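You operate a simulated robot arm through the tools that you are given. There is no shell and no other tool.

Carry out the task below with a simulated robot arm. There is one attempt and no reset: what you move stays moved.

JOB
Brush the fur off the counter, knock it into the dustpan and tip that into the small purple bin.
Fine: blue hand brush, red dustpan; both go back. Set down upright: blue hand brush.

It is judged by the outcome, as a careful person would: the job done as asked, and still so three seconds after it is handed in. It fails if anything else is knocked over, pushed out of place, dropped, spilled or broken.

ROBOT AND FRAMES
A 6-joint arm with a two-finger gripper, fixed in place. Base frame: the origin is on the floor under the middle of its stand, x ahead of it, y to its left, z up; the work surface is at about z = 900. Readings come in mm, degrees, newtons and seconds.
It reaches about 1417 mm from its shoulder. Its first joint turns from -166.0 to 166.0 degrees. Payload 3.43 kg.
Tool frame: the origin (TCP) lies between the finger pads and is the grasp point; the fingertips stand 20 mm ahead of it; z points along the fingers, y is the line along which they close. The gripper opens to 190 mm; its body begins 248 mm behind the TCP.
Orientation is told as [roll, pitch, yaw] about the base's x, y, z axes, in that order, counted from this pose: with the fingers straight down and closing along the base's y, the tool's x points along the base's -x, its y along +y and its z along -z.

CONTROLS
- The arm moves only by the tool drive_tool. Its arguments are lists of equal length, an entry for each row: "dr": the turn, a rotation vector about the tool's x, y, z in units of 4 degrees (1.0 is 4 degrees), a list of three; "slide": the shift along the tool's x, y, z in units of 40 mm (1.0 is 40 mm), a list of three; "gripper": the opening, from 0 (shut) to 1 (fully open). In form: {"dr": [[wx, wy, wz], ...], "slide": [[dx, dy, dz], ...], "gripper": [gripper, ...]}. A call has 1 to 20 rows; each row shifts and turns the commanded pose from where the row before left it, along the tool's axes as they then stand. A call with a number of a shift or a turn outside -1 to 1 is refused whole. A row lasts 0.2 s, in which the tool goes at most 50 mm and 8.6 degrees; a call with a longer step from one row to the next is refused whole, and so is a gripper value outside its range. Where a pose cannot be reached the arm comes as near as it can. A force on the tool above 40 N (or 10 N above the force at the start of the call, whichever is more), or a blocked arm, ends the call early, and 0.2 s more pass. The fingers move at their own pace (about 153 mm/s each) and stop on an object; they squeeze with about 29 N. The grip force told is the motor's: it shows also when the fingers shut on nothing. Time passes only in rows, and 0.2 s behind the last, so rows that do not move let the fingers close. The reply holds the time, the measured pose of the TCP, the force on the tool along the base axes, the opening and the grip force, in the units named above and with some noise, with the torque about the TCP (base axes, N m) and any sound that the robot's microphone picked up.
- Cameras (640 x 400 px; columns grow to the right, rows downward): "scene" is fixed at [218.1, -499.8, 1526.9]; the picture's right is [0.81, -0.58, 0.00], its down [0.51, 0.72, -0.46] and it looks along [0.27, 0.38, 0.89] (base axes); focal length 214 px, centre (320, 200). "wrist" rides on the gripper at [70, -8, -288] in the tool frame; the picture's right is [0.12, 0.99, 0.00], its down [-0.96, 0.11, -0.25] and it looks along [-0.25, 0.03, 0.97] (tool axes); focal length 261 px, centre (320, 200). There is no depth. A picture from a camera that has moved, and an enlarged one, comes with that camera's place and axes in the base frame and with its lens.
- capture(camera): a new picture of that camera. No time passes.
- move_column(by): moves the trunk up (or, below 0, down) by that many mm; the arm rides with it, the base frame stays. It gives what a move gives, with no picture.
- inspect(camera, box): a new picture of the part [left, top, right, bottom] of that camera's present view, enlarged. No time passes.
- close_job(): hands the job in; it is judged then, once.

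Nothing tells you positions but the pictures and the camera data. Unless the task says otherwise, let go and move clear before handing in.

The tools are called after ">>>" as name(argument=value, ...) on one line, values as JSON. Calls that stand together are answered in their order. drive_tool: Moves the arm, as the interface text tells. Its arguments: {"type":"object","properties":{"dr":{"type":"array"},"slide":{"type":"array"},"gripper":{"type":"array"}},"required":["dr","slide","gripper"]} The other tools are called the same way: move_column (by) moves the trunk up or down; capture (camera) takes a picture; inspect (camera, box) takes an enlarged picture of a part of a camera's view; close_job () hands the job in.

At the start:

```text
time_s: 0.0
tcp_pos: [596.2, -186.1, 1452.1]
tcp_rot: [0.0, 0.0, 0.0]
wrist_force: [0.5, -0.1, -0.2]
moment: [0.0, -0.01, -0.05]
width: 190.1
gripper_force: 0.0
trunk travel left (down, up): [-225.0, 215.0]
```

scene: 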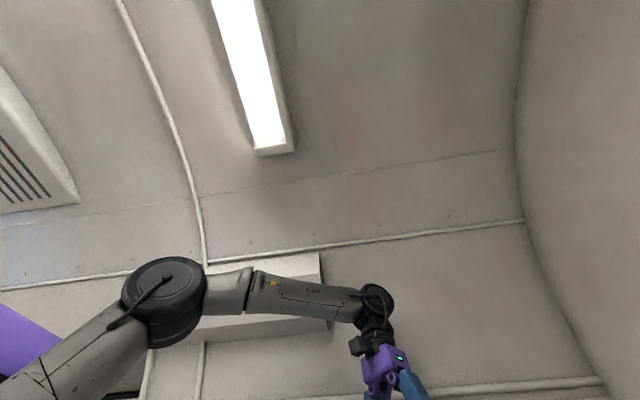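
wrist: 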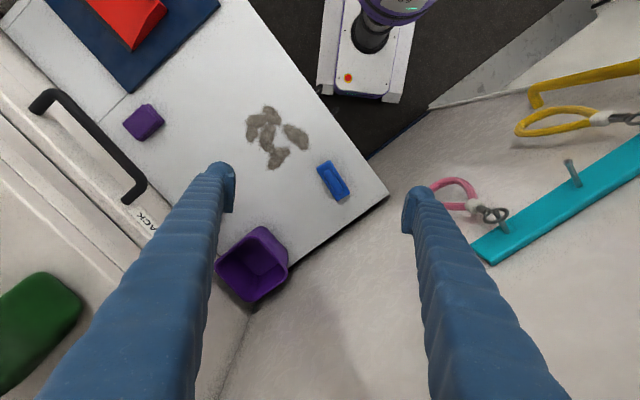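

The scene camera looks up at the ceiling and the wrist camera looks down at the counter. In the wrist view I see grey-brown fur tufts, a small blue object, a purple bin, a purple block, and a red item on a blue mat. I'll take closer pictures before moving anything.

>>> inspect(camera="wrist", box=[0, 0, 240, 150])

>>> inspect(camera="wrist", box=[200, 80, 400, 205])

>>> inspect(camera="wrist", box=[160, 200, 400, 350])

>>> inspect(camera="wrist", box=[400, 0, 640, 150])

```text
2.67 times, centred on (120, 75) of wrist
camera zoom: at [525.8, -194.4, 1739.4], right [-0.12, 0.99, 0.0], down [0.96, 0.11, 0.25], along [0.25, 0.03, -0.97], focal length 695 px, centre (853, 533)
```

zoom: 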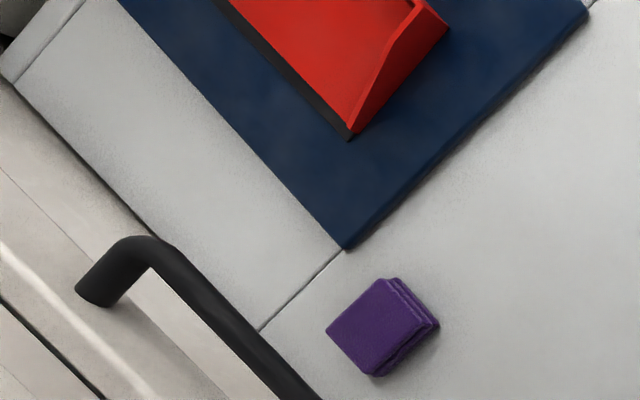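

```text
3.20 times, centred on (300, 142) of wrist
camera zoom: at [525.8, -194.4, 1739.4], right [-0.12, 0.99, 0.0], down [0.96, 0.11, 0.25], along [0.25, 0.03, -0.97], focal length 834 px, centre (384, 384)
```

zoom: 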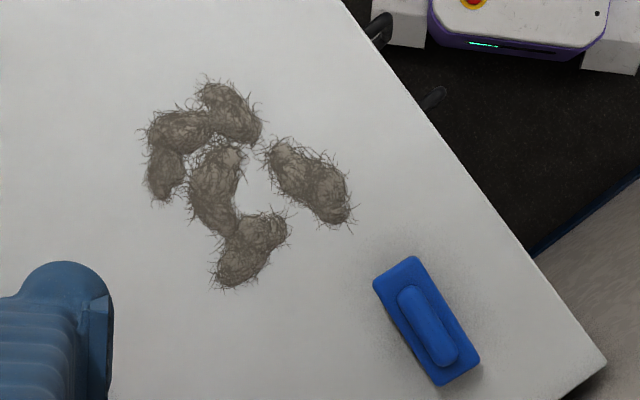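

```text
2.67 times, centred on (280, 275) of wrist
camera zoom: at [525.8, -194.4, 1739.4], right [-0.12, 0.99, 0.0], down [0.96, 0.11, 0.25], along [0.25, 0.03, -0.97], focal length 695 px, centre (427, 0)
```

zoom: 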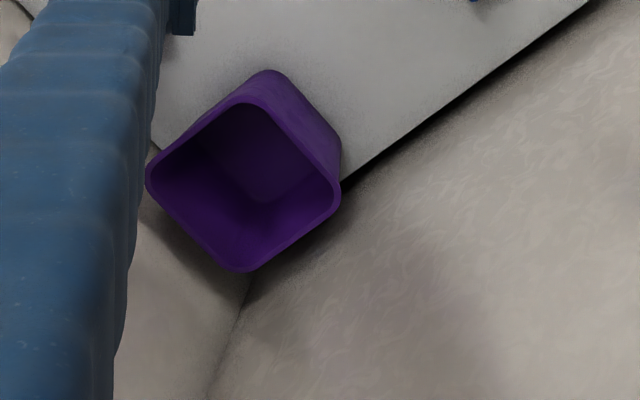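

```text
2.67 times, centred on (520, 75) of wrist
camera zoom: at [525.8, -194.4, 1739.4], right [-0.12, 0.99, 0.0], down [0.96, 0.11, 0.25], along [0.25, 0.03, -0.97], focal length 695 px, centre (-213, 533)
```

zoom: 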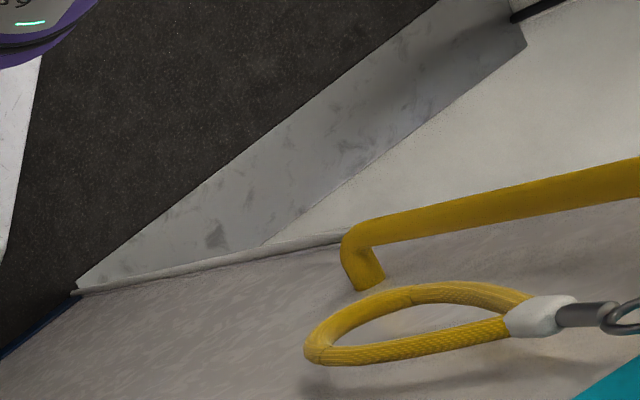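

I see the brush at about (663,-135), the fur in the middle of the counter around (600,-250), the bin near (940,-350) and the dustpan on a mat near (260,-790). All of these are rough. I'll move over toward the dustpan for a better view and for triangulation.

>>> drive_tool(dr=[[0, 0, 0], [0, 0, 0], [0, 0, 0], [0, 0, 0], [0, 0, 0], [0, 0, 0], [0, 0, 0], [0, 0, 0], [0, 0, 0], [0, 0, 0]], slide=[[0.4, -1, 0], [0.4, -1, 0], [0.4, -1, 0], [0.4, -1, 0], [0.4, -1, 0], [0.4, -1, 0], [0.4, -1, 0], [0.4, -1, 0], [0.4, -1, 0], [0.4, -1, 0]], gripper=[1, 1, 1, 1, 1, 1, 1, 1, 1, 1])

>>> capture(camera="wrist")

```text
time_s: 2.1
tcp_pos: [443.9, -541.4, 1454.4]
tcp_rot: [0.6, 0.3, 0.1]
wrist_force: [-17.7, 34.7, 0.1]
moment: [-0.45, -0.06, -1.55]
width: 170.8
gripper_force: 0.0
trunk travel left (down, up): [-225.0, 215.0]
stopped in row 10: the force on the tool passed its limit at 61 N (the readings are from after the stop); the commanded pose is now the measured one
```

```text
taken
camera wrist: at [375.1, -553.3, 1743.1], right [-0.12, 0.99, 0.01], down [0.96, 0.11, 0.24], along [0.24, 0.04, -0.97], focal length 261 px, centre (320, 200)
```

wrist: 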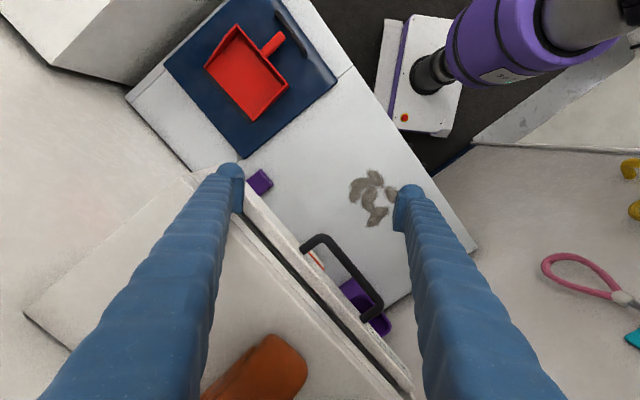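

The left finger touched the front of an overhead cabinet on the right side (the one with the black handle). I'll back straight off along the reaction force and check that nothing was disturbed.

>>> drive_tool(dr=[[0, 0, 0], [0, 0, 0], [0, 0, 0], [0, 0, 0]], slide=[[0.5, 0.5, 0], [0.7, 0.7, 0], [0.7, 0.7, 0], [0.7, 0.7, 0]], gripper=[0.9, 0.9, 0.9, 0.9])

>>> capture(camera="wrist")

>>> capture(camera="scene")

```text
time_s: 3.1
tcp_pos: [342.8, -445.8, 1456.8]
tcp_rot: [0.4, 0.1, 0.1]
wrist_force: [-0.2, 0.2, 0.3]
moment: [-0.07, -0.07, -0.01]
width: 171.2
gripper_force: 0.1
trunk travel left (down, up): [-225.0, 215.0]
```

```text
taken
camera wrist: at [272.5, -456.1, 1743.7], right [-0.12, 0.99, 0.01], down [0.96, 0.11, 0.25], along [0.24, 0.04, -0.97], focal length 261 px, centre (320, 200)
```

wrist: 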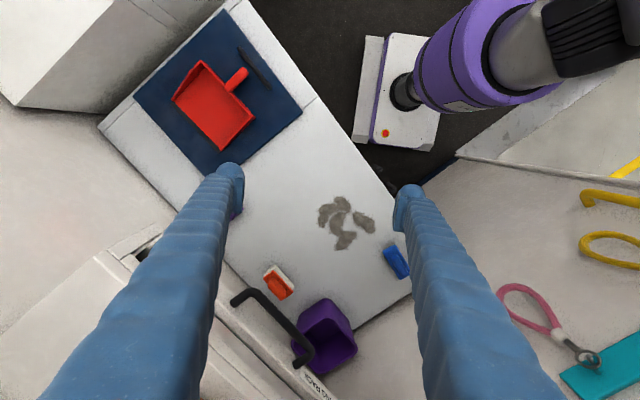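

```text
taken
```

scene: 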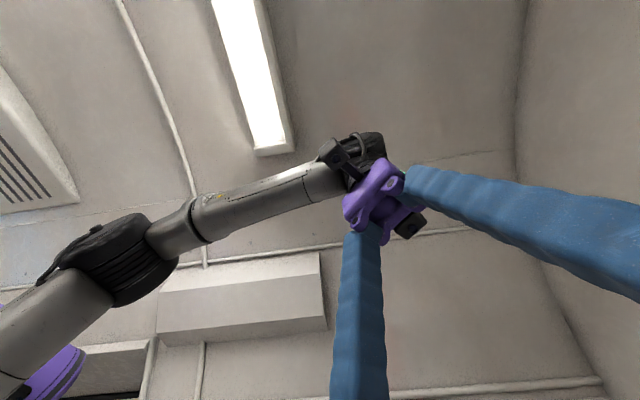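

Clear of the cabinet now, and nothing looks disturbed. I can now see the dustpan on a dark mat at the left end of the counter, with its handle toward the robot, and an orange/white item next to the bin. I'll zoom in on the details.

>>> inspect(camera="wrist", box=[120, 20, 320, 145])

>>> inspect(camera="wrist", box=[220, 180, 460, 330])

>>> inspect(camera="wrist", box=[220, 250, 460, 400])

```text
3.20 times, centred on (220, 82) of wrist
camera zoom: at [272.5, -456.1, 1743.7], right [-0.12, 0.99, 0.01], down [0.96, 0.11, 0.25], along [0.24, 0.04, -0.97], focal length 834 px, centre (640, 576)
```

zoom: 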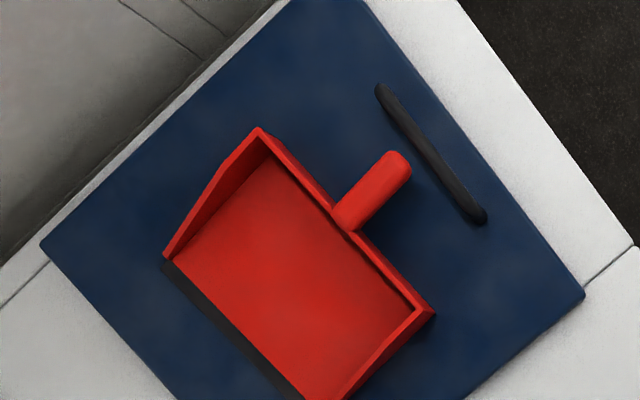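

```text
2.67 times, centred on (340, 255) of wrist
camera zoom: at [272.5, -456.1, 1743.7], right [-0.12, 0.99, 0.01], down [0.96, 0.11, 0.25], along [0.24, 0.04, -0.97], focal length 695 px, centre (267, 53)
```

zoom: 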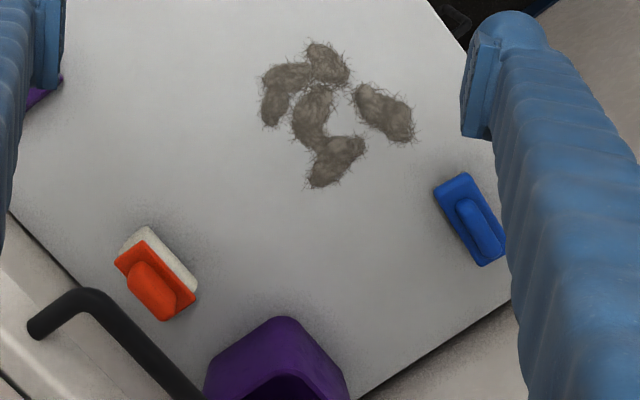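

```text
2.67 times, centred on (340, 325) of wrist
camera zoom: at [272.5, -456.1, 1743.7], right [-0.12, 0.99, 0.01], down [0.96, 0.11, 0.25], along [0.24, 0.04, -0.97], focal length 695 px, centre (267, -133)
```

zoom: 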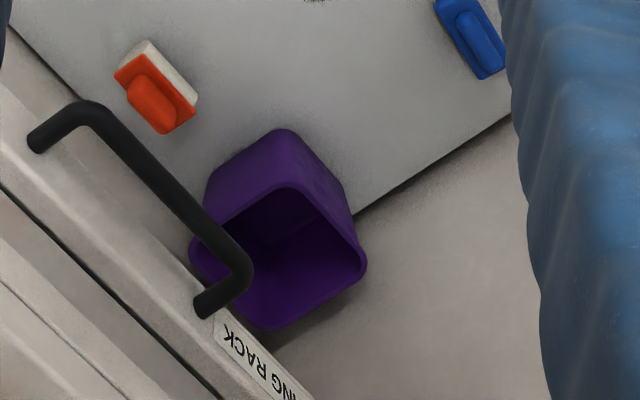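

The brush handle top is at about (664,-135, z≈950), the bin rim centre is at about (959,-355, z≈1014) partly under the overhead cabinet, and the counter runs at about 42° in base axes. I'll yaw the tool to line up with the counter and move above the fur for a closer look.

>>> drive_tool(dr=[[0, 0, -1], [0, 0, -1], [0, 0, -1], [0, 0, -1], [0, 0, -1], [0, 0, -1], [0, 0, -1], [0, 0, -1], [0, 0, -1], [0, 0, -1], [0, 0, -0.5], [0, 0, 0], [0, 0, 0], [0, 0, 0], [0, 0, 0], [0, 0, 0], [0, 0, 0], [0, 0, 0]], slide=[[0, 0, 0], [0, 0, 0], [0, 0, 0], [0, 0, 0], [0, 0, 0], [0, 0, 0], [0, 0, 0], [0, 0, 0], [0, 0, 0], [0, 0, 0], [0, 0, 0], [-0.87, 0.29, 0.38], [-0.87, 0.29, 0.38], [-0.87, 0.29, 0.38], [-0.87, 0.29, 0.38], [-0.87, 0.29, 0.38], [-0.87, 0.29, 0.38], [-0.87, 0.29, 0.38]], gripper=[0.9, 0.9, 0.9, 0.9, 0.9, 0.9, 0.9, 0.9, 0.9, 0.9, 0.9, 0.9, 0.9, 0.9, 0.9, 0.9, 0.9, 0.9])

>>> capture(camera="wrist")

```text
time_s: 6.9
tcp_pos: [470.9, -219.1, 1349.5]
tcp_rot: [0.6, -0.2, 42.1]
wrist_force: [0.4, -0.2, 0.4]
moment: [-0.05, 0.02, -0.03]
width: 171.1
gripper_force: 0.0
trunk travel left (down, up): [-225.0, 215.0]
```

```text
taken
camera wrist: at [425.1, -276.0, 1637.1], right [-0.75, 0.66, 0.01], down [0.64, 0.73, 0.25], along [0.16, 0.2, -0.97], focal length 261 px, centre (320, 200)
```

wrist: 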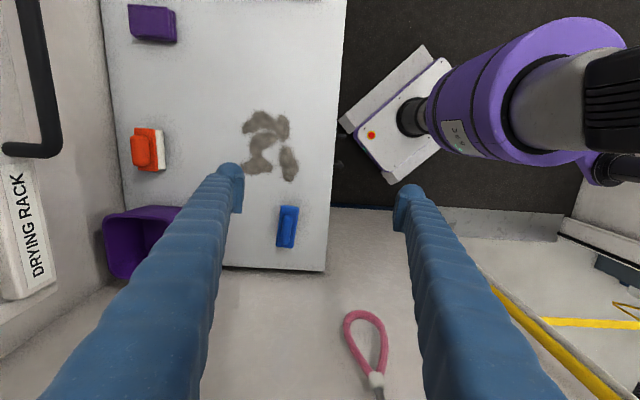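

The view is now roughly aligned with the counter: the bin and orange brush are by the back wall, and the blue brush is near the end edge. I'll zoom in for accurate measurements.

>>> inspect(camera="wrist", box=[200, 90, 360, 190])

>>> inspect(camera="wrist", box=[220, 180, 380, 280])

>>> inspect(camera="wrist", box=[0, 110, 240, 260])

>>> inspect(camera="wrist", box=[90, 0, 410, 200])

```text
4.00 times, centred on (280, 140) of wrist
camera zoom: at [425.1, -276.0, 1637.1], right [-0.75, 0.66, 0.01], down [0.64, 0.73, 0.25], along [0.16, 0.2, -0.97], focal length 1043 px, centre (480, 440)
```

zoom: 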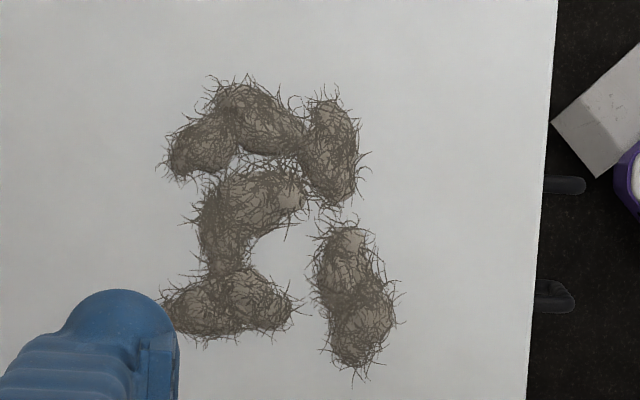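

```text
4.00 times, centred on (300, 230) of wrist
camera zoom: at [425.1, -276.0, 1637.1], right [-0.75, 0.66, 0.01], down [0.64, 0.73, 0.25], along [0.16, 0.2, -0.97], focal length 1043 px, centre (400, 80)
```

zoom: 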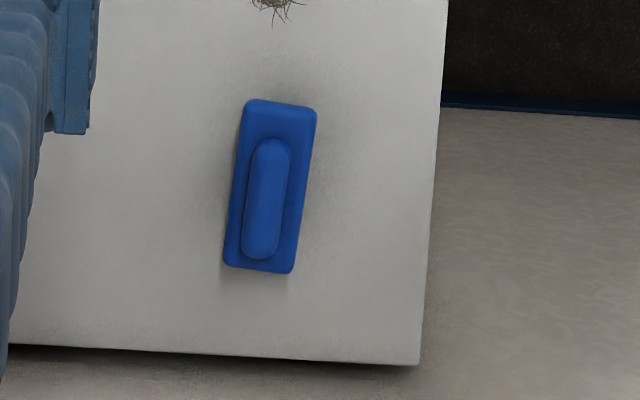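

```text
2.67 times, centred on (120, 185) of wrist
camera zoom: at [425.1, -276.0, 1637.1], right [-0.75, 0.66, 0.01], down [0.64, 0.73, 0.25], along [0.16, 0.2, -0.97], focal length 695 px, centre (853, 240)
```

zoom: 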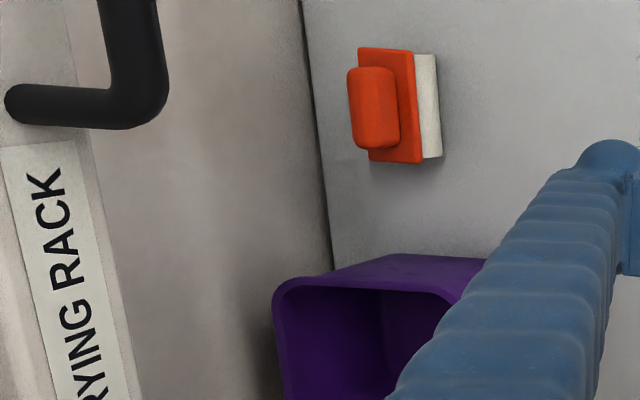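

```text
2.00 times, centred on (250, 100) of wrist
camera zoom: at [425.1, -276.0, 1637.1], right [-0.75, 0.66, 0.01], down [0.64, 0.73, 0.25], along [0.16, 0.2, -0.97], focal length 521 px, centre (460, 400)
```

zoom: 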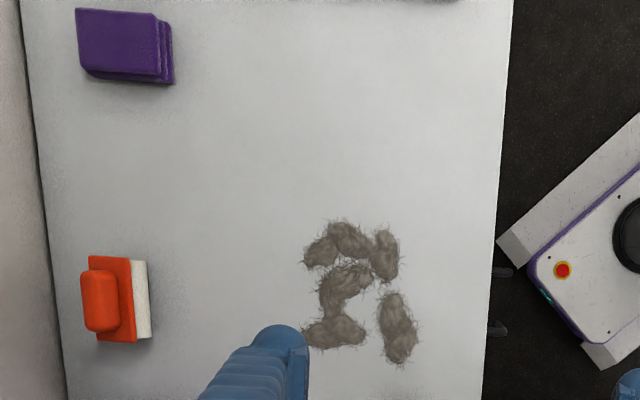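

The counter edge is at 45°, with the front edge at n≈443 and the far end at s≈529, where s runs along the counter and n runs toward the back wall. I'll tilt the wrist camera toward the bin and back wall to see the cabinet's underside and the bin's height.

>>> drive_tool(dr=[[1, 0, -0.1], [1, 0, -0.1], [1, 0, -0.1], [1, 0, -0.1], [1, 0, -0.1], [1, 0, -0.1], [1, 0, -0.1], [1, 0, 0], [1, 0, 0], [1, 0, 0]], slide=[[0, 0, 0], [0, 0, 0], [0, 0, 0], [0, 0, 0], [0, 0, 0], [0, 0, 0], [0, 0, 0], [0, 0, 0], [0, 0, 0], [0, 0, 0]], gripper=[1, 1, 1, 1, 1, 1, 1, 1, 1, 1])

>>> capture(camera="wrist")

```text
time_s: 9.1
tcp_pos: [468.8, -220.1, 1350.9]
tcp_rot: [-39.6, 0.3, 44.8]
wrist_force: [0.1, -0.1, -0.1]
moment: [0.01, -0.03, 0.01]
width: 189.9
gripper_force: 0.0
trunk travel left (down, up): [-225.0, 215.0]
```

```text
taken
camera wrist: at [294.4, -144.0, 1578.2], right [-0.63, 0.46, -0.63], down [0.51, 0.85, 0.11], along [0.59, -0.25, -0.77], focal length 261 px, centre (320, 200)
```

wrist: 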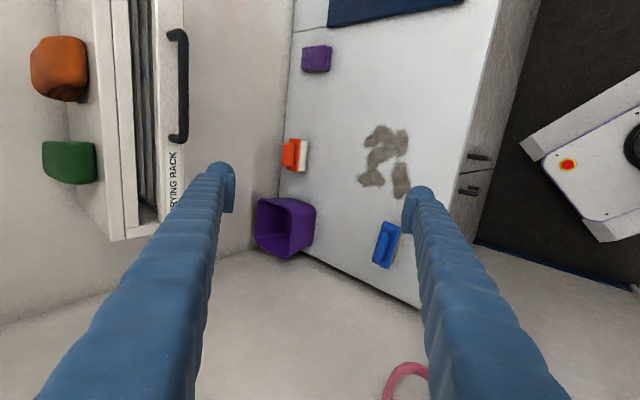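

I see the drying rack cabinet ending before the bin, with orange and green items on top of it. I'll zoom in on the cabinet and bin.

>>> inspect(camera="wrist", box=[20, 100, 260, 250])

>>> inspect(camera="wrist", box=[220, 120, 440, 270])

>>> inspect(camera="wrist", box=[0, 0, 260, 160])

```text
2.67 times, centred on (140, 175) of wrist
camera zoom: at [294.4, -144.0, 1578.2], right [-0.63, 0.46, -0.63], down [0.51, 0.85, 0.11], along [0.59, -0.25, -0.77], focal length 695 px, centre (800, 267)
```

zoom: 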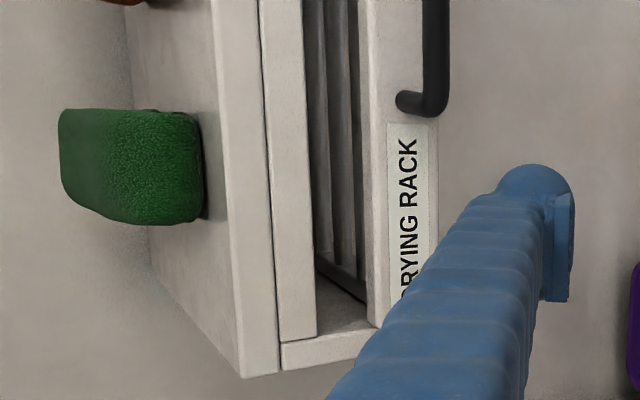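

```text
2.67 times, centred on (330, 195) of wrist
camera zoom: at [294.4, -144.0, 1578.2], right [-0.63, 0.46, -0.63], down [0.51, 0.85, 0.11], along [0.59, -0.25, -0.77], focal length 695 px, centre (293, 213)
```

zoom: 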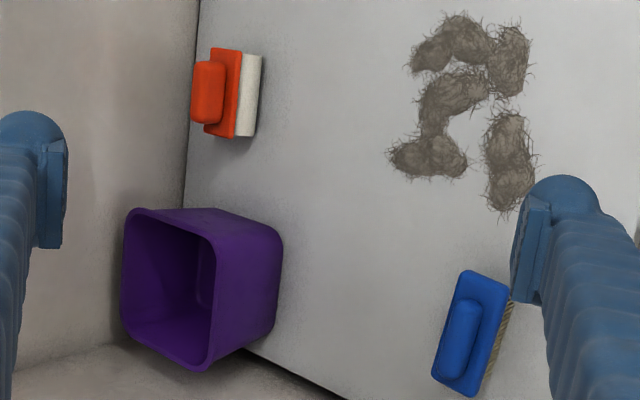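

```text
2.46 times, centred on (130, 80) of wrist
camera zoom: at [294.4, -144.0, 1578.2], right [-0.63, 0.46, -0.63], down [0.51, 0.85, 0.11], along [0.59, -0.25, -0.77], focal length 642 px, centre (788, 495)
```

zoom: 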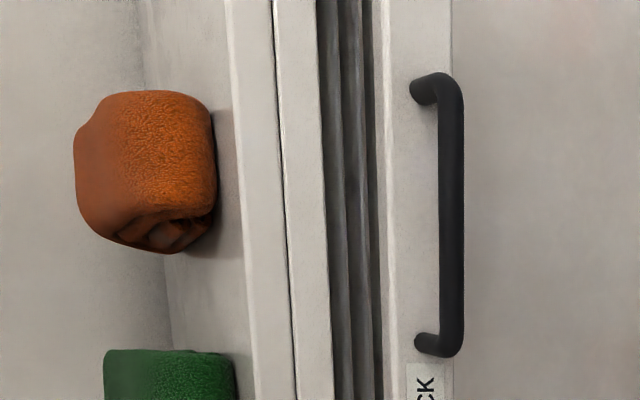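

The rack ends at s≈290 and its underside is at z≈1365, so the space above the bin (s 350–505) is open. Next I'll slide along the counter to look closely at the dustpan.

>>> drive_tool(dr=[[0, 0, 0], [0, 0, 0], [0, 0, 0], [0, 0, 0], [0, 0, 0], [0, 0, 0], [0, 0, 0], [0, 0, 0], [0, 0, 0], [0, 0, 0], [0, 0, 0], [0, 0, 0], [0, 0, 0]], slide=[[0.98, 0, 0], [0.98, 0, 0], [0.98, 0, 0], [0.98, 0, 0], [0.98, 0, 0], [0.98, 0, 0], [0.98, 0, 0], [0.98, 0, 0], [0.98, 0, 0], [0.98, 0, 0], [0.98, 0, 0], [0.98, 0, 0], [0.98, 0, 0]], gripper=[1, 1, 1, 1, 1, 1, 1, 1, 1, 1, 1, 1, 1])

>>> capture(camera="wrist")

```text
time_s: 10.0
tcp_pos: [450.7, -205.8, 1347.3]
tcp_rot: [-39.0, 0.5, 60.9]
wrist_force: [-0.9, -0.3, 0.2]
moment: [0.0, -0.05, 0.03]
width: 189.9
gripper_force: 0.2
trunk travel left (down, up): [-225.0, 215.0]
stopped in row 4: the arm was blocked; the commanded pose is now the measured one
```

```text
taken
camera wrist: at [265.1, -181.4, 1577.2], right [-0.74, 0.27, -0.62], down [0.25, 0.96, 0.11], along [0.63, -0.08, -0.77], focal length 261 px, centre (320, 200)
```

wrist: 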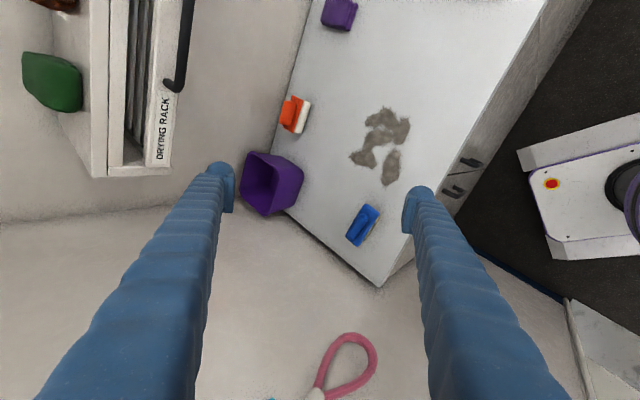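

The arm ran into a joint limit in that leaning pose close to its base. I'll return the tool to vertical before traversing.

>>> drive_tool(dr=[[-1, 0, 0], [-1, 0, 0], [-1, 0, 0], [-1, 0, 0], [-1, 0, 0], [-1, 0, 0], [-1, 0, 0], [-1, 0, 0], [-1, 0, 0], [-0.75, 0, 0]], slide=[[0, 0, 0], [0, 0, 0], [0, 0, 0], [0, 0, 0], [0, 0, 0], [0, 0, 0], [0, 0, 0], [0, 0, 0], [0, 0, 0], [0, 0, 0]], gripper=[1, 1, 1, 1, 1, 1, 1, 1, 1, 1])

>>> capture(camera="scene")

```text
time_s: 12.2
tcp_pos: [448.1, -210.4, 1346.6]
tcp_rot: [0.2, 0.6, 60.5]
wrist_force: [0.1, 0.0, 1.1]
moment: [-0.01, 0.05, 0.02]
width: 189.8
gripper_force: 0.1
trunk travel left (down, up): [-225.0, 215.0]
```

```text
taken
```

scene: 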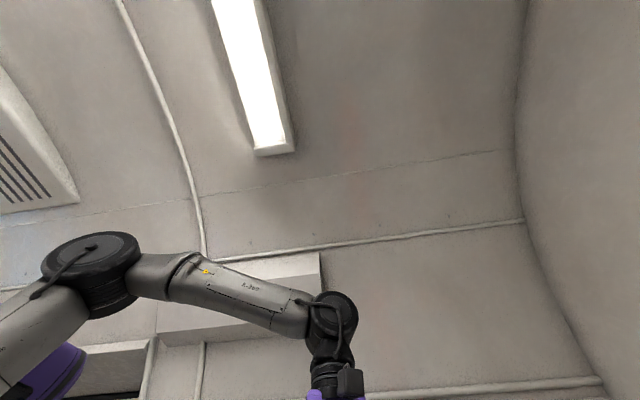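

Vertical again. I'll traverse at constant height to above the dustpan.

>>> drive_tool(dr=[[0, 0, 0], [0, 0, 0], [0, 0, 0], [0, 0, 0], [0, 0, 0], [0, 0, 0], [0, 0, 0], [0, 0, 0], [0, 0, 0], [0, 0, 0], [0, 0, 0], [0, 0, 0], [0, 0, 0], [0, 0, 0]], slide=[[0.95, 0.03, 0], [0.95, 0.03, 0], [0.95, 0.03, 0], [0.95, 0.03, 0], [0.95, 0.03, 0], [0.95, 0.03, 0], [0.95, 0.03, 0], [0.95, 0.03, 0], [0.95, 0.03, 0], [0.95, 0.03, 0], [0.95, 0.03, 0], [0.95, 0.03, 0], [0.95, 0.03, 0], [0.95, 0.03, 0]], gripper=[1, 1, 1, 1, 1, 1, 1, 1, 1, 1, 1, 1, 1, 1])

>>> capture(camera="wrist")

```text
time_s: 15.2
tcp_pos: [170.6, -666.8, 1354.1]
tcp_rot: [0.1, 0.5, 60.4]
wrist_force: [-0.3, -0.5, 0.0]
moment: [0.08, -0.04, 0.01]
width: 189.9
gripper_force: 0.0
trunk travel left (down, up): [-225.0, 215.0]
```

```text
taken
camera wrist: at [145.0, -731.3, 1642.2], right [-0.92, 0.39, 0.0], down [0.38, 0.9, 0.24], along [0.09, 0.22, -0.97], focal length 261 px, centre (320, 200)
```

wrist: 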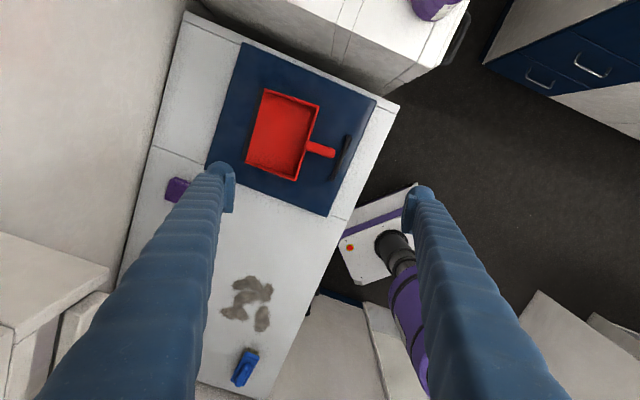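

The dustpan is now well in view, sitting flat on the mat with its handle toward the front. I'll zoom in for detail.

>>> inspect(camera="wrist", box=[200, 40, 400, 165])

>>> inspect(camera="wrist", box=[230, 75, 390, 225])

```text
3.20 times, centred on (300, 102) of wrist
camera zoom: at [145.0, -731.3, 1642.2], right [-0.92, 0.39, 0.0], down [0.38, 0.9, 0.24], along [0.09, 0.22, -0.97], focal length 834 px, centre (384, 512)
```

zoom: 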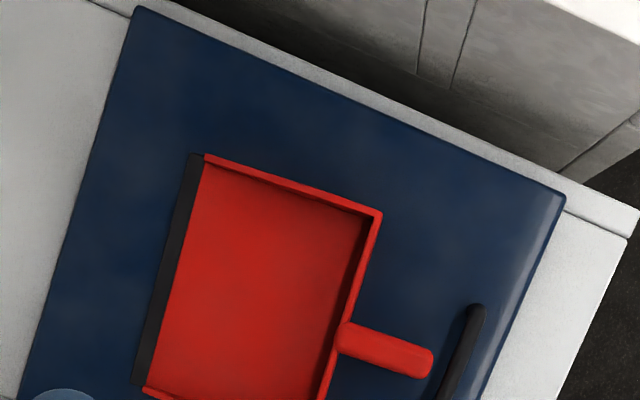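

```text
2.67 times, centred on (310, 150) of wrist
camera zoom: at [145.0, -731.3, 1642.2], right [-0.92, 0.39, 0.0], down [0.38, 0.9, 0.24], along [0.09, 0.22, -0.97], focal length 695 px, centre (347, 333)
```

zoom: 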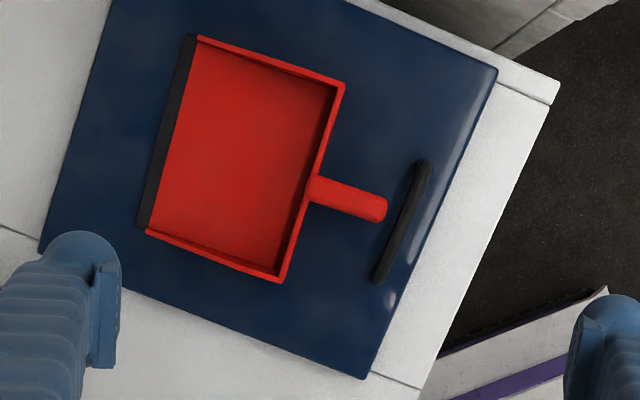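

The dustpan pan is about 198 × 158 mm, with a short handle about 25 mm thick at z≈945. Its lip faces the back wall. First I'll fetch the brush and see how the fur behaves, so I'm going back over the counter to hover above the brush.

>>> drive_tool(dr=[[0, 0, 0], [0, 0, 0], [0, 0, 0], [0, 0, 0], [0, 0, 0], [0, 0, 0], [0, 0, 0], [0, 0, 0], [0, 0, 0], [0, 0, 0], [0, 0, 0], [0, 0, 0], [0, 0, 0], [0, 0, 0], [0, 0, 1], [0, 0, 1], [0, 0, 1], [0, 0, 1], [0, 0, 1]], slide=[[-0.95, -0.03, 0], [-0.95, -0.03, 0], [-0.95, -0.03, 0], [-0.95, -0.03, 0], [-0.95, -0.03, 0], [-0.95, -0.03, 0], [-0.95, -0.03, 0], [-0.95, -0.03, 0], [-0.95, -0.03, 0], [-0.95, -0.03, 0], [-0.95, -0.03, 0], [-0.95, -0.03, 0], [-0.95, -0.03, 0], [-0.95, -0.03, 0], [0, 0, 0], [0, 0, 0], [0, 0, 0], [0, 0, 0], [0, 0, 0]], gripper=[1, 1, 1, 1, 1, 1, 1, 1, 1, 1, 1, 1, 1, 1, 1, 1, 1, 1, 1])

>>> drive_tool(dr=[[0, 0, 0], [0, 0, 0], [0, 0, 0], [0, 0, 0], [0, 0, 0], [0, 0, 0], [0, 0, 0]], slide=[[-0.76, -0.28, 0.5], [-0.76, -0.28, 0.5], [-0.76, -0.28, 0.5], [-0.76, -0.28, 0.5], [-0.76, -0.28, 0.5], [-0.76, -0.28, 0.5], [-0.76, -0.28, 0.5]], gripper=[0.5, 0.5, 0.5, 0.5, 0.5, 0.5, 0.5])

>>> capture(camera="wrist")

```text
time_s: 19.2
tcp_pos: [449.0, -209.2, 1346.0]
tcp_rot: [-0.1, 0.5, 40.4]
wrist_force: [0.8, -0.9, -0.7]
moment: [0.01, 0.0, 0.03]
width: 190.1
gripper_force: 0.1
trunk travel left (down, up): [-225.0, 215.0]
```

```text
time_s: 20.8
tcp_pos: [663.2, -135.4, 1203.8]
tcp_rot: [-0.1, 0.6, 40.4]
wrist_force: [0.8, 0.3, -1.0]
moment: [0.0, 0.11, -0.01]
width: 95.2
gripper_force: 0.1
trunk travel left (down, up): [-225.0, 215.0]
```

```text
taken
camera wrist: at [617.3, -185.2, 1492.3], right [-0.73, 0.68, 0.0], down [0.66, 0.71, 0.24], along [0.16, 0.17, -0.97], focal length 261 px, centre (320, 200)
```

wrist: 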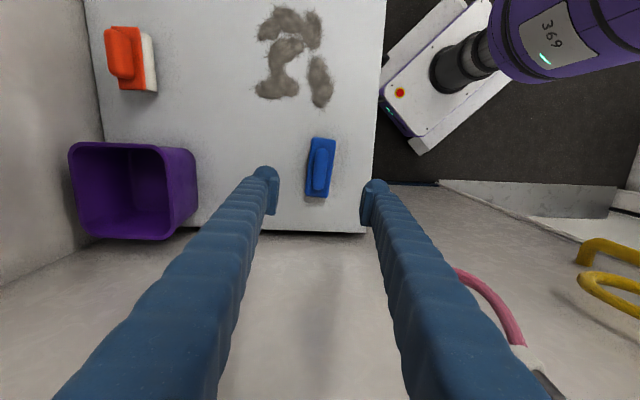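

The brush sits between the fingers almost directly below. I'll zoom in for fine alignment.

>>> inspect(camera="wrist", box=[270, 120, 370, 220])

>>> inspect(camera="wrist", box=[60, 0, 340, 250])

```text
4.00 times, centred on (320, 170) of wrist
camera zoom: at [617.3, -185.2, 1492.3], right [-0.73, 0.68, 0.0], down [0.66, 0.71, 0.24], along [0.16, 0.17, -0.97], focal length 1043 px, centre (320, 320)
```

zoom: 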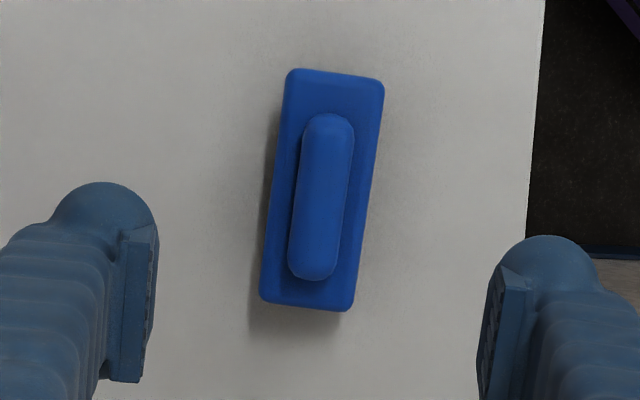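

```text
1.60 times, centred on (200, 125) of wrist
camera zoom: at [617.3, -185.2, 1492.3], right [-0.73, 0.68, 0.0], down [0.66, 0.71, 0.24], along [0.16, 0.17, -0.97], focal length 417 px, centre (512, 320)
```

zoom: 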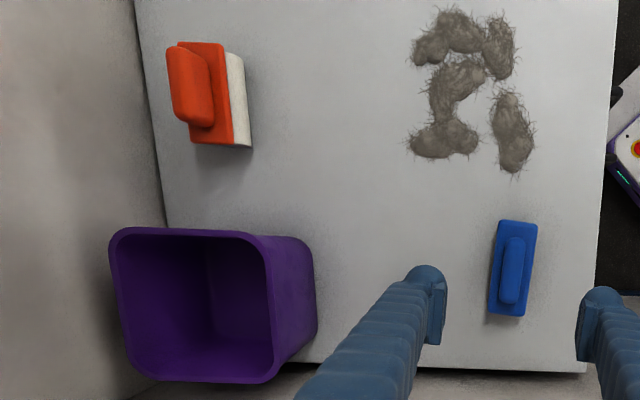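

Brush handle centre is at (661,-138.5) with its long axis at 40°, so the tool is aligned within a few mm. I'll descend partway and check.

>>> drive_tool(dr=[[0, 0, 0.05], [0, 0, 0.05], [0, 0, 0], [0, 0, 0], [0, 0, 0], [0, 0, 0]], slide=[[0.08, -0.03, 0.8], [0, 0, 0.8], [0, 0, 0.8], [0, 0, 0.8], [0, 0, 0.8], [0, 0, 0.7]], gripper=[0.32, 0.32, 0.32, 0.32, 0.32, 0.32])

>>> capture(camera="wrist")

>>> inspect(camera="wrist", box=[260, 120, 380, 240])

```text
time_s: 22.2
tcp_pos: [656.8, -138.5, 1014.3]
tcp_rot: [-0.1, 0.5, 40.0]
wrist_force: [-0.1, 0.6, 0.4]
moment: [-0.04, 0.03, -0.02]
width: 60.9
gripper_force: 0.0
trunk travel left (down, up): [-225.0, 215.0]
```

```text
taken
camera wrist: at [611.3, -187.5, 1303.7], right [-0.73, 0.68, 0.0], down [0.66, 0.71, 0.24], along [0.16, 0.17, -0.97], focal length 261 px, centre (320, 200)
```

wrist: 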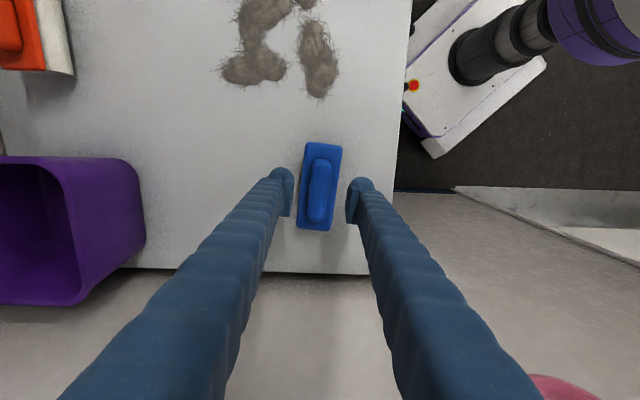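

```text
3.33 times, centred on (320, 180) of wrist
camera zoom: at [611.3, -187.5, 1303.7], right [-0.73, 0.68, 0.0], down [0.66, 0.71, 0.24], along [0.16, 0.17, -0.97], focal length 869 px, centre (320, 267)
```

zoom: 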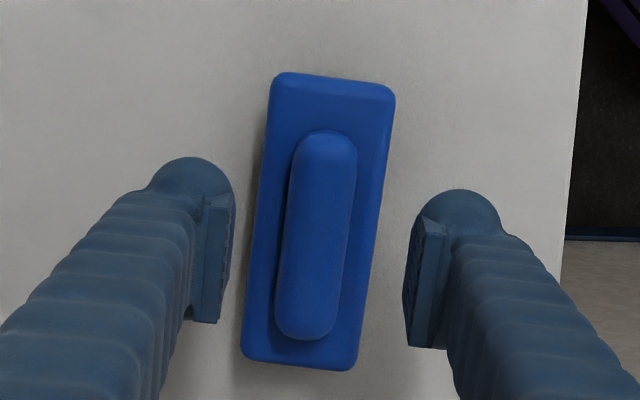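

Alignment is good, with the ridge about 5 mm ahead along tool −x. I'll narrow the opening to about 42 mm and keep descending so the fingers straddle the ridge.

>>> drive_tool(dr=[[0, 0, 0], [0, 0, 0], [0, 0, 0]], slide=[[-0.12, 0, 0.3], [0, 0, 0.35], [0, 0, 0.35]], gripper=[0.22, 0.22, 0.22])

>>> inspect(camera="wrist", box=[250, 110, 390, 250])

```text
time_s: 23.0
tcp_pos: [660.2, -134.8, 977.0]
tcp_rot: [0.0, 0.6, 40.0]
wrist_force: [-0.2, -0.5, -0.7]
moment: [-0.01, 0.0, -0.01]
width: 41.6
gripper_force: 0.0
trunk travel left (down, up): [-225.0, 215.0]
```

```text
2.86 times, centred on (320, 180) of wrist
camera zoom: at [614.2, -185.0, 1264.1], right [-0.73, 0.68, 0.0], down [0.66, 0.71, 0.24], along [0.16, 0.17, -0.97], focal length 745 px, centre (320, 257)
```

zoom: 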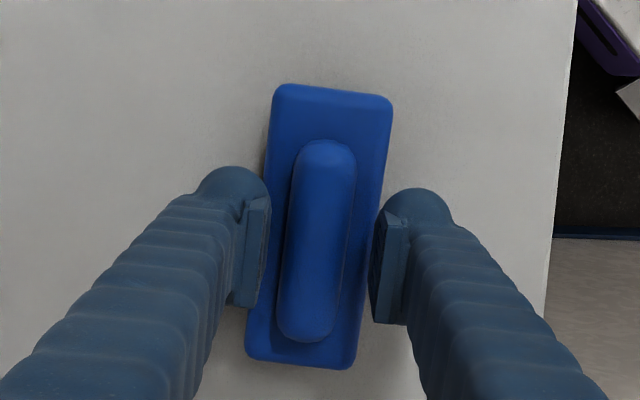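

Centred on the ridge. I'm lowering in small steps and watching for contact with the brush plate.

>>> drive_tool(dr=[[0, 0, 0], [0, 0, 0]], slide=[[0, 0.04, 0.2], [0, 0, 0.2]], gripper=[0.22, 0.22])

>>> inspect(camera="wrist", box=[250, 110, 390, 250])

```text
time_s: 23.6
tcp_pos: [665.1, -135.9, 966.3]
tcp_rot: [-0.6, 0.2, 39.9]
wrist_force: [0.8, -5.0, 17.8]
moment: [-0.35, -0.48, 0.04]
width: 44.1
gripper_force: 2.1
trunk travel left (down, up): [-225.0, 215.0]
stopped in row 2: the force on the tool passed its limit at 46 N (the readings are from after the stop); the commanded pose is now the measured one
```

```text
2.86 times, centred on (320, 180) of wrist
camera zoom: at [615.2, -184.3, 1254.5], right [-0.73, 0.68, -0.01], down [0.66, 0.71, 0.24], along [0.17, 0.17, -0.97], focal length 745 px, centre (320, 257)
```

zoom: 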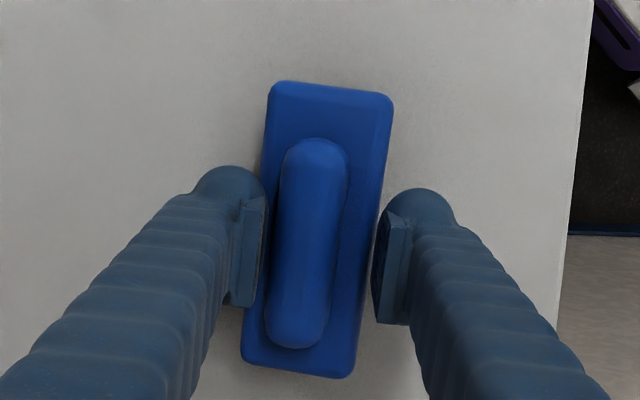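

The fingertips touched the brush plate at tip z≈946. I'll lift about 4 mm and then close on the ridge.

>>> drive_tool(dr=[[0, 0, 0], [0, 0, 0]], slide=[[0, 0, -0.1], [0, 0, 0]], gripper=[0.22, 0.22])

>>> inspect(camera="wrist", box=[250, 110, 390, 250])

```text
time_s: 24.2
tcp_pos: [664.3, -133.3, 967.7]
tcp_rot: [-0.4, 0.3, 39.9]
wrist_force: [0.2, 1.2, -0.3]
moment: [0.05, 0.0, 0.01]
width: 41.7
gripper_force: 0.0
trunk travel left (down, up): [-225.0, 215.0]
```

```text
2.86 times, centred on (320, 180) of wrist
camera zoom: at [615.2, -183.2, 1256.3], right [-0.73, 0.68, -0.01], down [0.66, 0.71, 0.24], along [0.17, 0.17, -0.97], focal length 745 px, centre (320, 257)
```

zoom: 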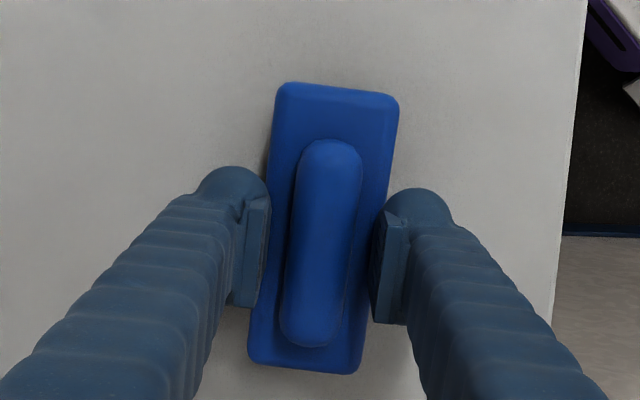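

The brush sits flat and centred between the fingers. Closing on the ridge now.

>>> drive_tool(dr=[[0, 0, 0], [0, 0, 0], [0, 0, 0]], slide=[[0, 0, 0], [0, 0, 0], [0, 0, 0]], gripper=[0.12, 0, 0])

>>> inspect(camera="wrist", box=[250, 110, 390, 250])

```text
time_s: 25.0
tcp_pos: [664.9, -134.1, 969.3]
tcp_rot: [-0.5, 0.3, 40.0]
wrist_force: [2.6, -0.5, 10.1]
moment: [0.06, 0.07, -0.11]
width: 24.9
gripper_force: 29.2
trunk travel left (down, up): [-225.0, 215.0]
```

```text
2.86 times, centred on (320, 180) of wrist
camera zoom: at [615.1, -183.1, 1257.3], right [-0.73, 0.68, -0.01], down [0.66, 0.71, 0.24], along [0.17, 0.17, -0.97], focal length 745 px, centre (320, 257)
```

zoom: 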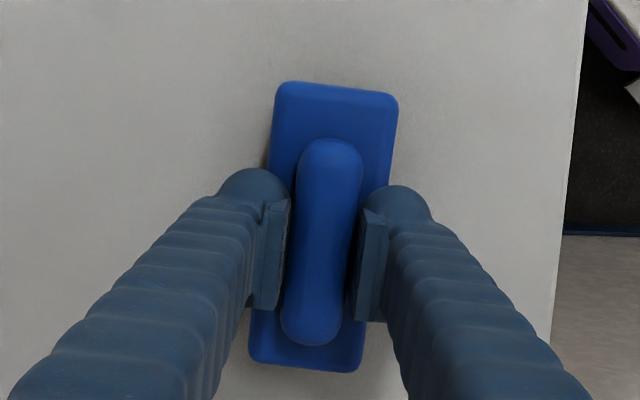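

The brush is gripped with TCP z≈968 when it rests on the counter, yaw 40°. I'll lift it and turn it so its long side runs across the counter.

>>> drive_tool(dr=[[0, 0, 0], [0, 0, 0], [0, 0, 1], [0, 0, 1], [0, 0, 1], [0, 0, 1], [0, 0, 1], [0, 0, 1], [0, 0, 1], [0, 0, 1], [0, 0, 1], [0, 0, 1], [0, 0, 1], [0, 0, 1], [0, 0, 1], [0, 0, 1], [0, 0, 1], [0, 0, 1], [0, 0, 1], [0, 0, 1]], slide=[[0, 0, -0.75], [0, 0, -0.75], [0, 0, 0], [0, 0, 0], [0, 0, 0], [0, 0, 0], [0, 0, 0], [0, 0, 0], [0, 0, 0], [0, 0, 0], [0, 0, 0], [0, 0, 0], [0, 0, 0], [0, 0, 0], [0, 0, 0], [0, 0, 0], [0, 0, 0], [0, 0, 0], [0, 0, 0], [0, 0, 0]], gripper=[0, 0, 0, 0, 0, 0, 0, 0, 0, 0, 0, 0, 0, 0, 0, 0, 0, 0, 0, 0])

>>> capture(camera="wrist")

```text
time_s: 29.2
tcp_pos: [664.1, -133.6, 1027.0]
tcp_rot: [-0.3, -0.3, -32.0]
wrist_force: [-0.3, -0.4, -1.2]
moment: [0.0, -0.01, 0.01]
width: 24.8
gripper_force: 28.9
trunk travel left (down, up): [-225.0, 215.0]
```

```text
taken
camera wrist: at [598.8, -100.7, 1315.9], right [0.43, 0.91, -0.01], down [0.88, -0.41, 0.25], along [0.22, -0.11, -0.97], focal length 261 px, centre (320, 200)
```

wrist: 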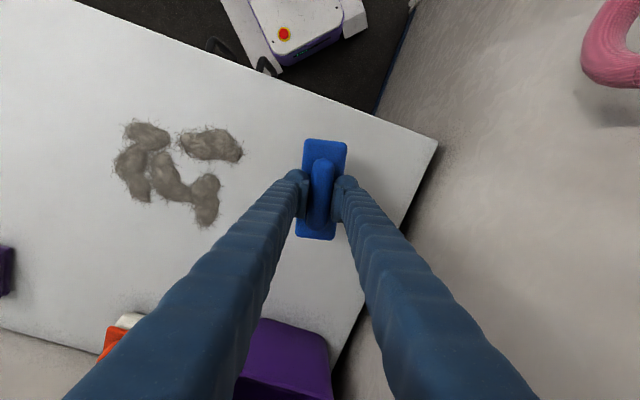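

The brush is held well. I'll finish the turn to −45° and move to the far side of the fur (s≈300, n≈650), then lower and try a short stroke to see how the fur behaves.

>>> drive_tool(dr=[[0, 0, 1], [0, 0, 1], [0, 0, 1], [0, 0, 0.25], [0, 0, 0], [0, 0, 0], [0, 0, 0], [0, 0, 0], [0, 0, 0]], slide=[[0, 0, 0], [0, 0, 0], [0, 0, 0], [0, 0, 0], [-0.75, -0.65, 0], [-0.75, -0.65, 0], [-0.7, -0.6, 0], [0, 0, 0.7], [0, 0, 0.6]], gripper=[0, 0, 0, 0, 0, 0, 0, 0, 0])

>>> capture(camera="wrist")

```text
time_s: 31.2
tcp_pos: [671.6, -249.5, 977.3]
tcp_rot: [-0.5, -0.4, -44.9]
wrist_force: [2.0, 0.5, -1.3]
moment: [-0.02, 0.0, 0.01]
width: 24.9
gripper_force: 29.2
trunk travel left (down, up): [-225.0, 215.0]
```

```text
taken
camera wrist: at [615.8, -204.3, 1264.3], right [0.62, 0.79, -0.01], down [0.76, -0.6, 0.25], along [0.2, -0.16, -0.97], focal length 261 px, centre (320, 200)
```

wrist: 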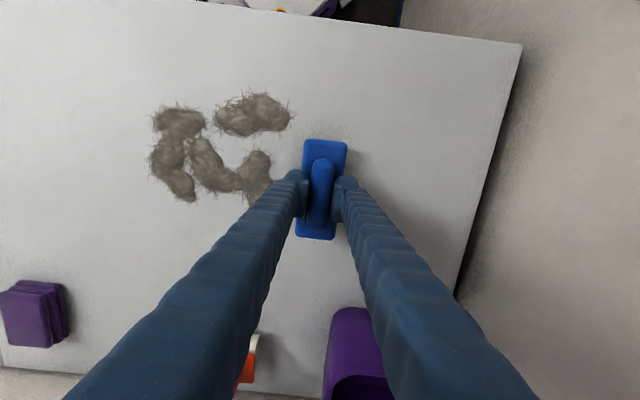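

Brush is at s≈298, n≈651, about 9 mm above the surface. I'll lower it until the bristles touch and sweep about 100 mm toward −s.

>>> drive_tool(dr=[[0, 0, 0], [0, 0, 0], [0, 0, 0], [0, 0, 0], [0, 0, 0], [0, 0, 0], [0, 0, 0]], slide=[[0, 0, 0.2], [0, -0.4, 0], [0, -0.4, 0], [0, -0.4, 0], [0, -0.4, 0], [0, -0.4, 0], [0, -0.4, 0]], gripper=[0, 0, 0, 0, 0, 0, 0])

>>> capture(camera="wrist")

```text
time_s: 32.8
tcp_pos: [602.2, -318.9, 971.2]
tcp_rot: [-0.3, -0.5, -45.0]
wrist_force: [0.5, -0.3, -0.4]
moment: [-0.01, 0.0, -0.02]
width: 24.7
gripper_force: 29.1
trunk travel left (down, up): [-225.0, 215.0]
```

```text
taken
camera wrist: at [546.7, -272.5, 1257.7], right [0.62, 0.79, -0.01], down [0.76, -0.6, 0.25], along [0.2, -0.16, -0.97], focal length 261 px, centre (320, 200)
```

wrist: 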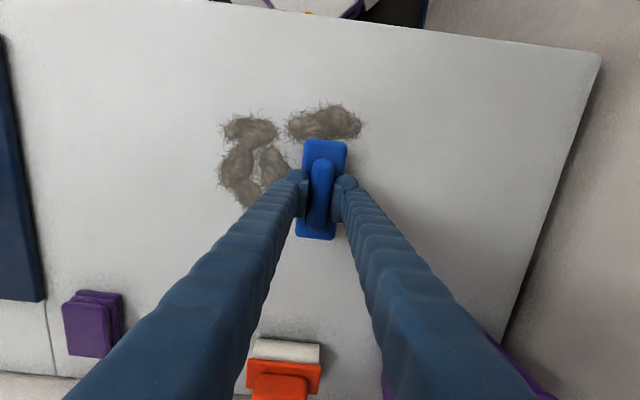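

I'll zoom in to see whether the fur moved or clung to the bristles.

>>> inspect(camera="wrist", box=[190, 80, 390, 250])

```text
2.35 times, centred on (290, 165) of wrist
camera zoom: at [546.7, -272.5, 1257.7], right [0.62, 0.79, -0.01], down [0.76, -0.6, 0.25], along [0.2, -0.16, -0.97], focal length 613 px, centre (391, 282)
```

zoom: 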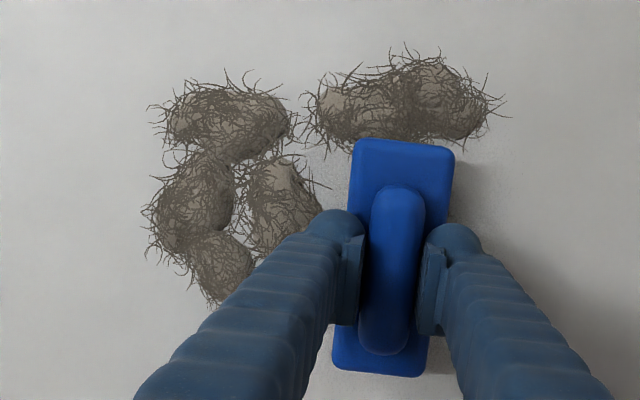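

The lower tuft isn't visible any more; it may be under or on the bristles. I'll lift straight up to check.

>>> drive_tool(dr=[[0, 0, 0], [0, 0, 0], [0, 0, 0], [0, 0, 0]], slide=[[0, 0, -0.8], [0, 0, -0.8], [0, 0.8, 0], [0, 0.8, 0]], gripper=[0, 0, 0, 0])

>>> capture(camera="wrist")

>>> inspect(camera="wrist", box=[150, 80, 390, 250])

```text
time_s: 33.8
tcp_pos: [651.4, -272.1, 1034.0]
tcp_rot: [-0.4, -0.4, -45.0]
wrist_force: [0.1, -0.7, -1.5]
moment: [-0.05, 0.04, 0.03]
width: 25.0
gripper_force: 28.9
trunk travel left (down, up): [-225.0, 215.0]
```

```text
taken
camera wrist: at [594.7, -225.4, 1321.7], right [0.62, 0.79, -0.01], down [0.76, -0.6, 0.25], along [0.2, -0.16, -0.97], focal length 261 px, centre (320, 200)
```

wrist: 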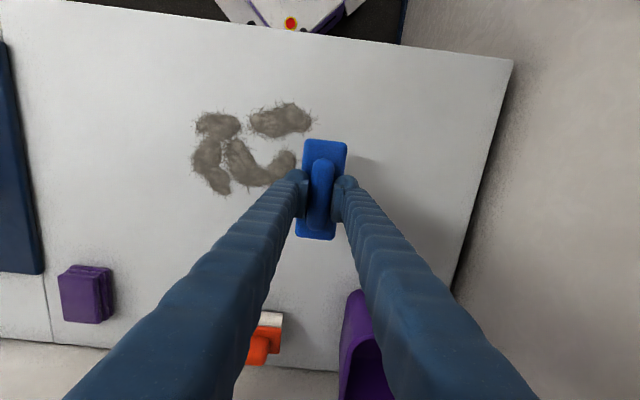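

```text
2.35 times, centred on (270, 165) of wrist
camera zoom: at [594.7, -225.4, 1321.7], right [0.62, 0.79, -0.01], down [0.76, -0.6, 0.25], along [0.2, -0.16, -0.97], focal length 613 px, centre (438, 282)
```

zoom: 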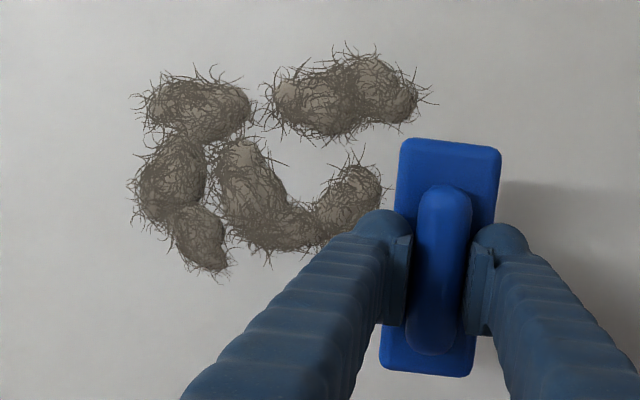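

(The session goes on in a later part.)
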